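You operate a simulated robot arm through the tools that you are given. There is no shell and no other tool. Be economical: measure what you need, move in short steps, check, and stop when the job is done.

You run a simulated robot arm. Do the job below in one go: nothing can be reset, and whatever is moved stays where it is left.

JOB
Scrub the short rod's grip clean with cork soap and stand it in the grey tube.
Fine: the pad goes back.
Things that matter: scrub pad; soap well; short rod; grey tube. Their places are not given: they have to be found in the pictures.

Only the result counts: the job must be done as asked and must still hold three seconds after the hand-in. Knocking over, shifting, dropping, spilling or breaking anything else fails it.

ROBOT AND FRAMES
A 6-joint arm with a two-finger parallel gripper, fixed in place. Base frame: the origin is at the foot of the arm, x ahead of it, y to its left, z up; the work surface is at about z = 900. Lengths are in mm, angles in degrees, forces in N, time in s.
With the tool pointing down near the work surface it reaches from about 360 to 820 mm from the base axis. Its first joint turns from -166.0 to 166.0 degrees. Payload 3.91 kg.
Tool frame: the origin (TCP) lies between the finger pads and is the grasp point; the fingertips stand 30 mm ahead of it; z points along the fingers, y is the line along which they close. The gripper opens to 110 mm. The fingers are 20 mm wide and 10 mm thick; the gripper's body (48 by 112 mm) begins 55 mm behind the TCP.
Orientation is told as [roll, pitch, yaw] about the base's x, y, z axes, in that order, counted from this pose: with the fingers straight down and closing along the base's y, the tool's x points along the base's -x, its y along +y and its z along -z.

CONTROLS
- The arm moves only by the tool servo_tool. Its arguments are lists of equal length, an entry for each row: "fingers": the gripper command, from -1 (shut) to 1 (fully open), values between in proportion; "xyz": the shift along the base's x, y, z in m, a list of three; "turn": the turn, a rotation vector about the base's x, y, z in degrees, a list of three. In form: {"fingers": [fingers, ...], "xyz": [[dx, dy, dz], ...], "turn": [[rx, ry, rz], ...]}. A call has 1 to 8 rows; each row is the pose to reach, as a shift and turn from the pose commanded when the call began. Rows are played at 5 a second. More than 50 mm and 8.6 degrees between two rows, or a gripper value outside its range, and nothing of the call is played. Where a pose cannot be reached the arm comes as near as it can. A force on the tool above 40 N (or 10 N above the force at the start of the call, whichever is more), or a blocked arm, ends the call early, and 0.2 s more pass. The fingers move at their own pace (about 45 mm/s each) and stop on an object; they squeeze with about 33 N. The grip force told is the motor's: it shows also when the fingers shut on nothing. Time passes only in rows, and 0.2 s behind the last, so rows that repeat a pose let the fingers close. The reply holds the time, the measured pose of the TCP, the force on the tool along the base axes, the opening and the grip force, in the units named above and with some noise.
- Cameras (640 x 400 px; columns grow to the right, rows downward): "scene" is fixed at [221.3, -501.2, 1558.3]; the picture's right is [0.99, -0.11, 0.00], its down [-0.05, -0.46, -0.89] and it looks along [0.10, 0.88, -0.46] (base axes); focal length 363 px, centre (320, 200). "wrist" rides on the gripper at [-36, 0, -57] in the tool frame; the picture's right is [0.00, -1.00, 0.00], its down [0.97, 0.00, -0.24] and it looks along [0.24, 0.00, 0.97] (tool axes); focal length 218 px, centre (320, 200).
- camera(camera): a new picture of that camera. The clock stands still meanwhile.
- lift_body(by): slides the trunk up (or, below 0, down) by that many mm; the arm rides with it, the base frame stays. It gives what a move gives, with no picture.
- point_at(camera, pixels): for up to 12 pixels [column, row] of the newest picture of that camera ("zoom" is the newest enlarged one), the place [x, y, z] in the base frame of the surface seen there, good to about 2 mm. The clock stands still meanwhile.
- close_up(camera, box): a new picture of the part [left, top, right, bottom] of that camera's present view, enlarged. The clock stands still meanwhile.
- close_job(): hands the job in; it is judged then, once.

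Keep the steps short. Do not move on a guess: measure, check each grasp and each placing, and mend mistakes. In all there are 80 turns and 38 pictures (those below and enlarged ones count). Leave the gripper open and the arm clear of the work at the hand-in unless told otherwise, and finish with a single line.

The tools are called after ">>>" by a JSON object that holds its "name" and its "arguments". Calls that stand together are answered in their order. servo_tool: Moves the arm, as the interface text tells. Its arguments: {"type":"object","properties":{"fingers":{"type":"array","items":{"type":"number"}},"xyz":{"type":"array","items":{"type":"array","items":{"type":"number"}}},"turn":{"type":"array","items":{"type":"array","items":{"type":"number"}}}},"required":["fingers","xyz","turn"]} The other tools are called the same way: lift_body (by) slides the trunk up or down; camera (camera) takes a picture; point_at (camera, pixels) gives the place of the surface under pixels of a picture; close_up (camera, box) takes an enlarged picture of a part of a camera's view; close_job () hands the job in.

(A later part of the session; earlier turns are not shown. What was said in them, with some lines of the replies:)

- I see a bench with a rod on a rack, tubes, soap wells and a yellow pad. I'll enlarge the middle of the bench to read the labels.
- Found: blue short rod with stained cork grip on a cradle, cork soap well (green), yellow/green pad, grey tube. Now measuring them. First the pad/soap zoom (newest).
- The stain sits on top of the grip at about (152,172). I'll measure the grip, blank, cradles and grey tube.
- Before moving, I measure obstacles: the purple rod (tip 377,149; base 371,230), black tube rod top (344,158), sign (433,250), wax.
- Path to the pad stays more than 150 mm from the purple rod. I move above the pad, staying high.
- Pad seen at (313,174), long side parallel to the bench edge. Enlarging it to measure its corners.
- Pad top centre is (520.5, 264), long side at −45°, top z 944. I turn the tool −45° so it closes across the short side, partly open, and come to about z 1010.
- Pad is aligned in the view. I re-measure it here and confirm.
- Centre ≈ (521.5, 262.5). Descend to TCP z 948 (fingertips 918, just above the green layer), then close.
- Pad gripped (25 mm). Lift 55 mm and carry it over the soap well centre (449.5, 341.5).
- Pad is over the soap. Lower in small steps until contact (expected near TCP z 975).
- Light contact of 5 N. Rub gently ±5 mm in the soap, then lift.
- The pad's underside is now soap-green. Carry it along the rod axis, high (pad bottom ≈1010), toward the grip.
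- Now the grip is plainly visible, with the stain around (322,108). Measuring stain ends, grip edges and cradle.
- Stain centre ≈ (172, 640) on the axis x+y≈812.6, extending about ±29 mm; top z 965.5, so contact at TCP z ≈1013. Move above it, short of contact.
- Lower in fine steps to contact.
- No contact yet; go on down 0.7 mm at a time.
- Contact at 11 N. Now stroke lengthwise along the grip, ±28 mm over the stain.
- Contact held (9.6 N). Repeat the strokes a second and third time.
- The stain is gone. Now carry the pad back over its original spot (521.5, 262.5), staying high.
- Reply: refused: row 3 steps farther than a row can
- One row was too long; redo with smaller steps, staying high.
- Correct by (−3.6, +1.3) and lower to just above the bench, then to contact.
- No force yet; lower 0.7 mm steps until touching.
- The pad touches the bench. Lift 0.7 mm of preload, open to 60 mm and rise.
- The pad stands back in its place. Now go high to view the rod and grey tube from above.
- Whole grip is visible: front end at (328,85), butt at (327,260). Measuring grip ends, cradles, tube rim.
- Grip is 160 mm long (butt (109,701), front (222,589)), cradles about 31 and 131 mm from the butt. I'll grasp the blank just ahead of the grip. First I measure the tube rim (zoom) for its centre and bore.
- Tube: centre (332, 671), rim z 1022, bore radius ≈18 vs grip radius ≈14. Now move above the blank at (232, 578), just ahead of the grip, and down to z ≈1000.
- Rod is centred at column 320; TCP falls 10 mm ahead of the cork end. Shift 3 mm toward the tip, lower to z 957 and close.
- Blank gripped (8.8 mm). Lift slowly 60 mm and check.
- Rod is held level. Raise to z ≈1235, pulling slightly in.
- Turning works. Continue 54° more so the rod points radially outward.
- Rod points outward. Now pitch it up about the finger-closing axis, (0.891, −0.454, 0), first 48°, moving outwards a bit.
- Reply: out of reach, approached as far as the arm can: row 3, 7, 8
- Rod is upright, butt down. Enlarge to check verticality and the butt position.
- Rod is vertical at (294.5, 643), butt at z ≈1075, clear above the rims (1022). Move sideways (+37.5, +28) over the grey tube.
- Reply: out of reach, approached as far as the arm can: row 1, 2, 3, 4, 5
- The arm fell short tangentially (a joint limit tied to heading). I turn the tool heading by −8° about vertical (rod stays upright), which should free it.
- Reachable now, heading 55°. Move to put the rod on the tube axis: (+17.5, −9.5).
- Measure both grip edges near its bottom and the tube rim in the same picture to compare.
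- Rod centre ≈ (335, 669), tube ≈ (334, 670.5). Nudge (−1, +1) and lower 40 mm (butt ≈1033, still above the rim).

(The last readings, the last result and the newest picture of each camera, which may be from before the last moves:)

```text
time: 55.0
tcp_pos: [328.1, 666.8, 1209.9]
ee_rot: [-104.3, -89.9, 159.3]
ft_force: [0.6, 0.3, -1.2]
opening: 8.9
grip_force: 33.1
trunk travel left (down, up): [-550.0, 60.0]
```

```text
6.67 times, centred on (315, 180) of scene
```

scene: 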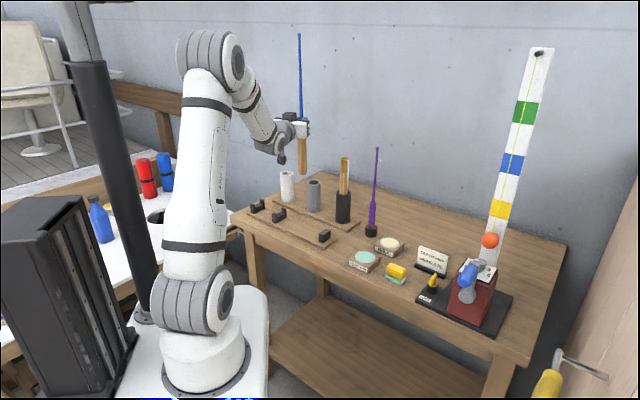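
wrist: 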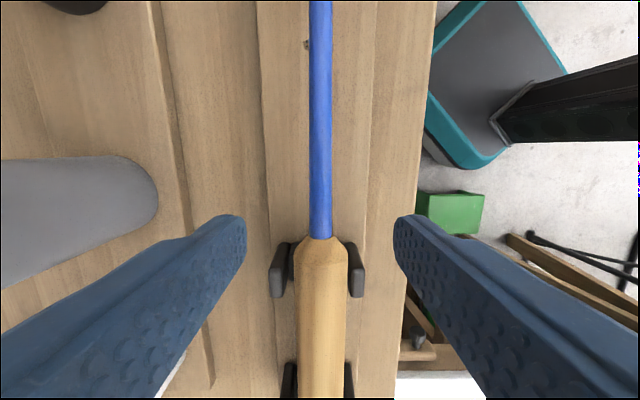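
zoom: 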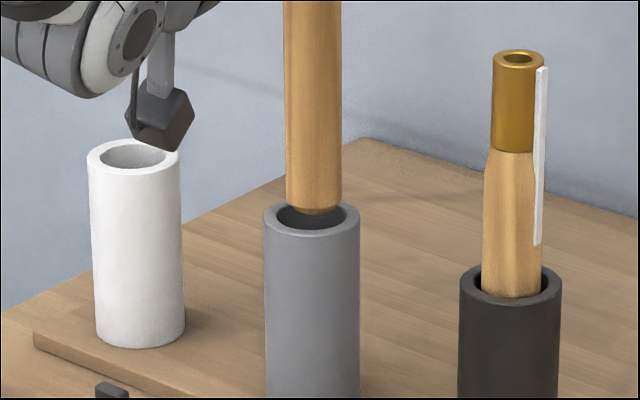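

Rod is centred above the tube. But a dark block hanging below the wrist, at (160,118), could come near the white tube or bench; measure it.

>>> {"name": "point_at", "arguments": {"camera": "zoom", "pixels": [[160, 140], [160, 118], [145, 105], [185, 120], [160, 60], [60, 70], [290, 190], [336, 190], [312, 205], [312, 212], [269, 220], [355, 220]]}}

>>> {"name": "close_up", "arguments": {"camera": "scene", "box": [210, 60, 370, 240]}}

```text
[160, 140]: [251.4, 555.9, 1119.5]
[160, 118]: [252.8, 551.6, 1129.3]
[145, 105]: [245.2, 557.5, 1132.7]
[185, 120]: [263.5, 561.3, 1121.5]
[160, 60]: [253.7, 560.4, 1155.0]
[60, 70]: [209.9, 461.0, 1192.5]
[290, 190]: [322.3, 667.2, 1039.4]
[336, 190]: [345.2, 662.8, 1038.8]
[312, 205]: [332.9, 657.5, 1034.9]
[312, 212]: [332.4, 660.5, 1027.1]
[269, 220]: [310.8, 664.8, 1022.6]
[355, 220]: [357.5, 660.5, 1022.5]
```

```text
2.22 times, centred on (290, 150) of scene
```

zoom: 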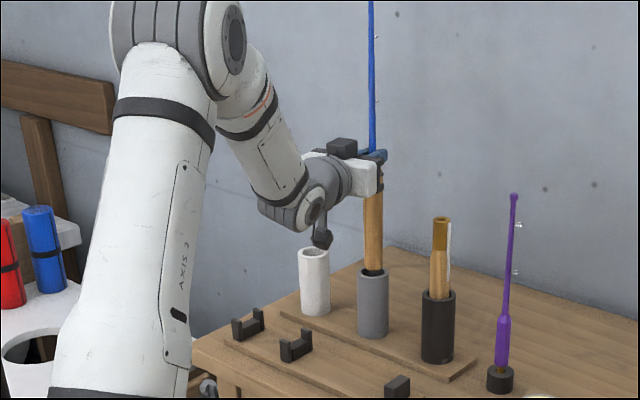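

The block will end near z 995 over open board (914), clear of tubes and cradles. Rod (333.8, 671) vs tube (334, 670.5): aligned. Lower 60 mm into the tube.

>>> {"name": "servo_tool", "arguments": {"fingers": [-1, -1, -1, -1, -1, -1, -1], "xyz": [[0, 0, -0.008], [0, 0, -0.016], [0, 0, -0.025], [0, 0, -0.035], [0, 0, -0.048], [0, 0, -0.06], [0, 0, -0.06]], "turn": [[0, 0, 0], [0, 0, 0], [0, 0, 0], [0, 0, 0], [0, 0, 0], [0, 0, 0], [0, 0, 0]]}}

>>> {"name": "close_up", "arguments": {"camera": "scene", "box": [250, 120, 370, 230]}}

```text
time: 56.6
tcp_pos: [327.1, 665.5, 1149.2]
ee_rot: [-98.4, -90.0, 153.3]
ft_force: [-1.0, 0.8, -1.5]
opening: 8.6
grip_force: 33.3
trunk travel left (down, up): [-550.0, 60.0]
```

```text
3.64 times, centred on (310, 175) of scene
```

zoom: 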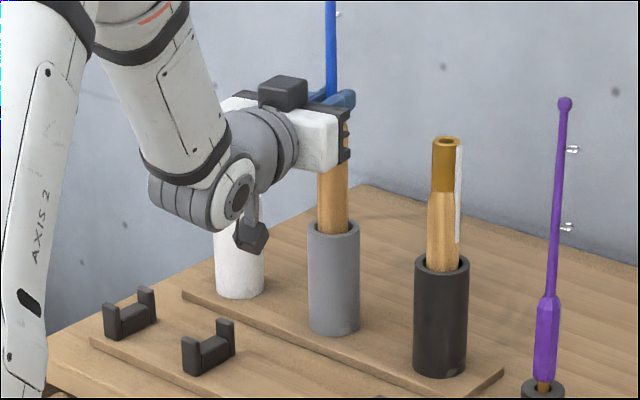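

Grip is in the tube without contact. Lower 50 mm more.

>>> {"name": "servo_tool", "arguments": {"fingers": [-1, -1, -1, -1, -1, -1], "xyz": [[0, 0, -0.012], [0, 0, -0.024], [0, 0, -0.036], [0, 0, -0.046], [0, 0, -0.05], [0, 0, -0.05]], "turn": [[0, 0, 0], [0, 0, 0], [0, 0, 0], [0, 0, 0], [0, 0, 0], [0, 0, 0]]}}

```text
time: 58.0
tcp_pos: [328.1, 665.4, 1099.7]
ee_rot: [-161.9, -90.0, -143.2]
ft_force: [-0.9, -0.2, -0.9]
opening: 8.8
grip_force: 33.7
trunk travel left (down, up): [-550.0, 60.0]
```

No force yet. Creep down to find the tube floor.

>>> {"name": "servo_tool", "arguments": {"fingers": [-1, -1, -1, -1, -1, -1], "xyz": [[0, 0, -0.002], [0, 0, -0.004], [0, 0, -0.005], [0, 0, -0.006], [0, 0, -0.007], [0, 0, -0.007]], "turn": [[0, 0, 0], [0, 0, 0], [0, 0, 0], [0, 0, 0], [0, 0, 0], [0, 0, 0]]}}

```text
time: 59.4
tcp_pos: [326.4, 665.2, 1094.5]
ee_rot: [174.5, -89.7, -119.4]
ft_force: [1.4, 1.3, 12.1]
opening: 8.6
grip_force: 33.0
trunk travel left (down, up): [-550.0, 60.0]
```

Butt rests on the tube floor (12 N). Relieve 1 mm, then open the fingers.

>>> {"name": "servo_tool", "arguments": {"fingers": [-1, -0.7, -0.4, -0.1, 0.1, 0.1, 0.1], "xyz": [[0, 0, 0.001], [0, 0, 0.001], [0, 0, 0.001], [0, 0, 0.001], [0, 0, 0.001], [0, 0, 0.001], [0, 0, 0.001]], "turn": [[0, 0, 0], [0, 0, 0], [0, 0, 0], [0, 0, 0], [0, 0, 0], [0, 0, 0], [0, 0, 0]]}}

>>> {"name": "close_up", "arguments": {"camera": "scene", "box": [230, 40, 400, 240]}}

>>> {"name": "camera", "arguments": {"camera": "wrist"}}

```text
time: 61.0
tcp_pos: [328.1, 665.1, 1094.5]
ee_rot: [-146.3, -89.9, -158.8]
ft_force: [0.3, -0.2, -0.5]
opening: 60.5
grip_force: 0.0
trunk travel left (down, up): [-550.0, 60.0]
```

```text
2.00 times, centred on (315, 140) of scene
```

zoom: 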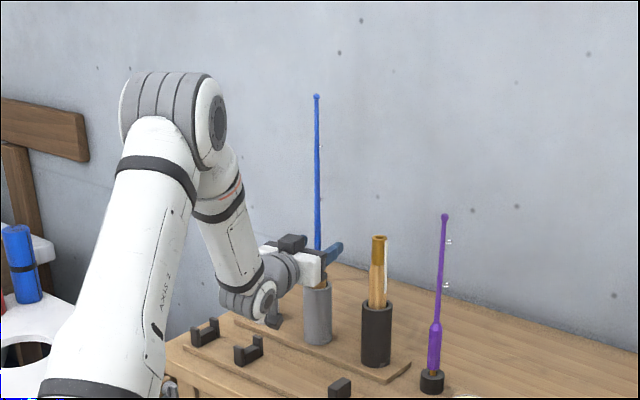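

```text
10 pictures are left
```

wrist: 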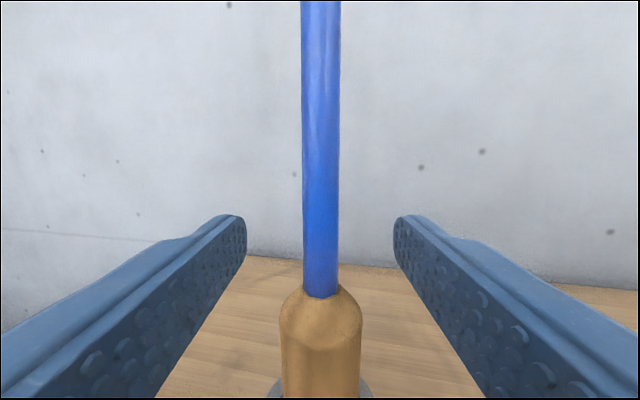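

The rod stands free and the fingers straddle it. Back straight out along the tool axis (−0.574, −0.819).

>>> {"name": "servo_tool", "arguments": {"fingers": [0.1, 0.1, 0.1, 0.1, 0.1, 0.1], "xyz": [[-0.0086, -0.0123, 0], [-0.0172, -0.0246, 0], [-0.0287, -0.041, 0], [-0.0402, -0.0573, 0], [-0.0517, -0.0737, 0], [-0.0517, -0.0737, 0]], "turn": [[0, 0, 0], [0, 0, 0], [0, 0, 0], [0, 0, 0], [0, 0, 0], [0, 0, 0]]}}

>>> {"name": "camera", "arguments": {"camera": "scene"}}

```text
time: 62.4
tcp_pos: [275.2, 591.2, 1094.2]
ee_rot: [-145.2, -89.9, -160.0]
ft_force: [0.8, 0.4, -0.1]
opening: 60.6
grip_force: 0.0
trunk travel left (down, up): [-550.0, 60.0]
```

```text
9 pictures are left
```

scene: 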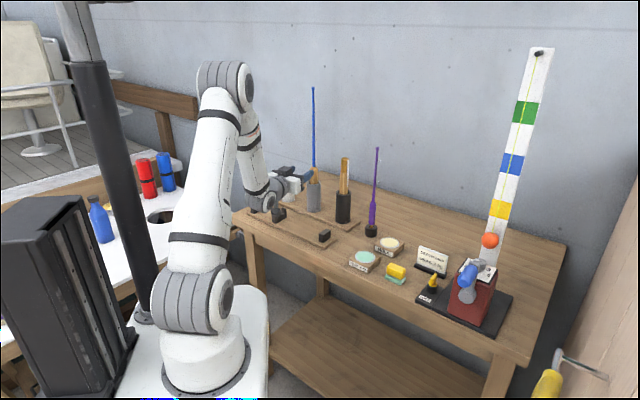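

Rod stands in the grey tube, fingers clear. Rise straight up, opening fully.

>>> {"name": "servo_tool", "arguments": {"fingers": [0.1, 0.1, 0.1, 0.4, 0.7, 1, 1, 1], "xyz": [[-0.01, -0.015, 0.015], [-0.02, -0.03, 0.035], [-0.025, -0.04, 0.06], [-0.03, -0.045, 0.09], [-0.03, -0.045, 0.12], [-0.03, -0.045, 0.14], [-0.03, -0.045, 0.14], [-0.03, -0.045, 0.14]], "turn": [[0, 0, 0], [0, 0, 0], [0, 0, 0], [0, 0, 0], [0, 0, 0], [0, 0, 0], [0, 0, 0], [0, 0, 0]]}}

>>> {"name": "close_up", "arguments": {"camera": "scene", "box": [230, 80, 420, 290]}}

```text
time: 64.2
tcp_pos: [245.1, 545.0, 1236.1]
ee_rot: [-135.0, -90.0, -169.9]
ft_force: [0.4, -0.4, -0.5]
opening: 110.1
grip_force: 0.0
trunk travel left (down, up): [-550.0, 60.0]
```

```text
1.90 times, centred on (325, 185) of scene
```

zoom: 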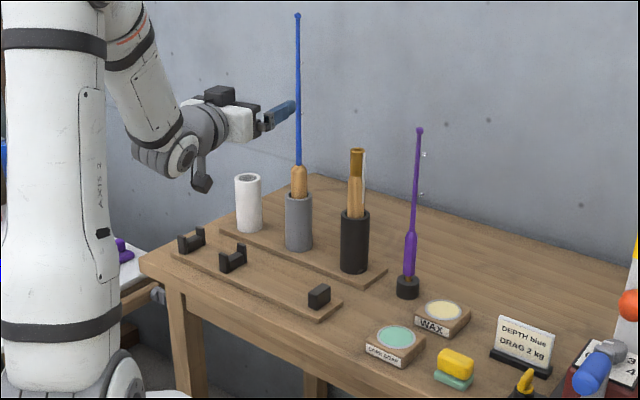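

The rod stands upright in the grey tube with its grip clean. The pad is back in place, nothing else has moved, and the gripper is open and clear. Handing in.

>>> {"name": "close_job", "arguments": {}}

```text
The job is handed in.
```

The short rod's grip is scrubbed clean with cork soap, the rod stands in the grey tube, and the pad is back in its place.
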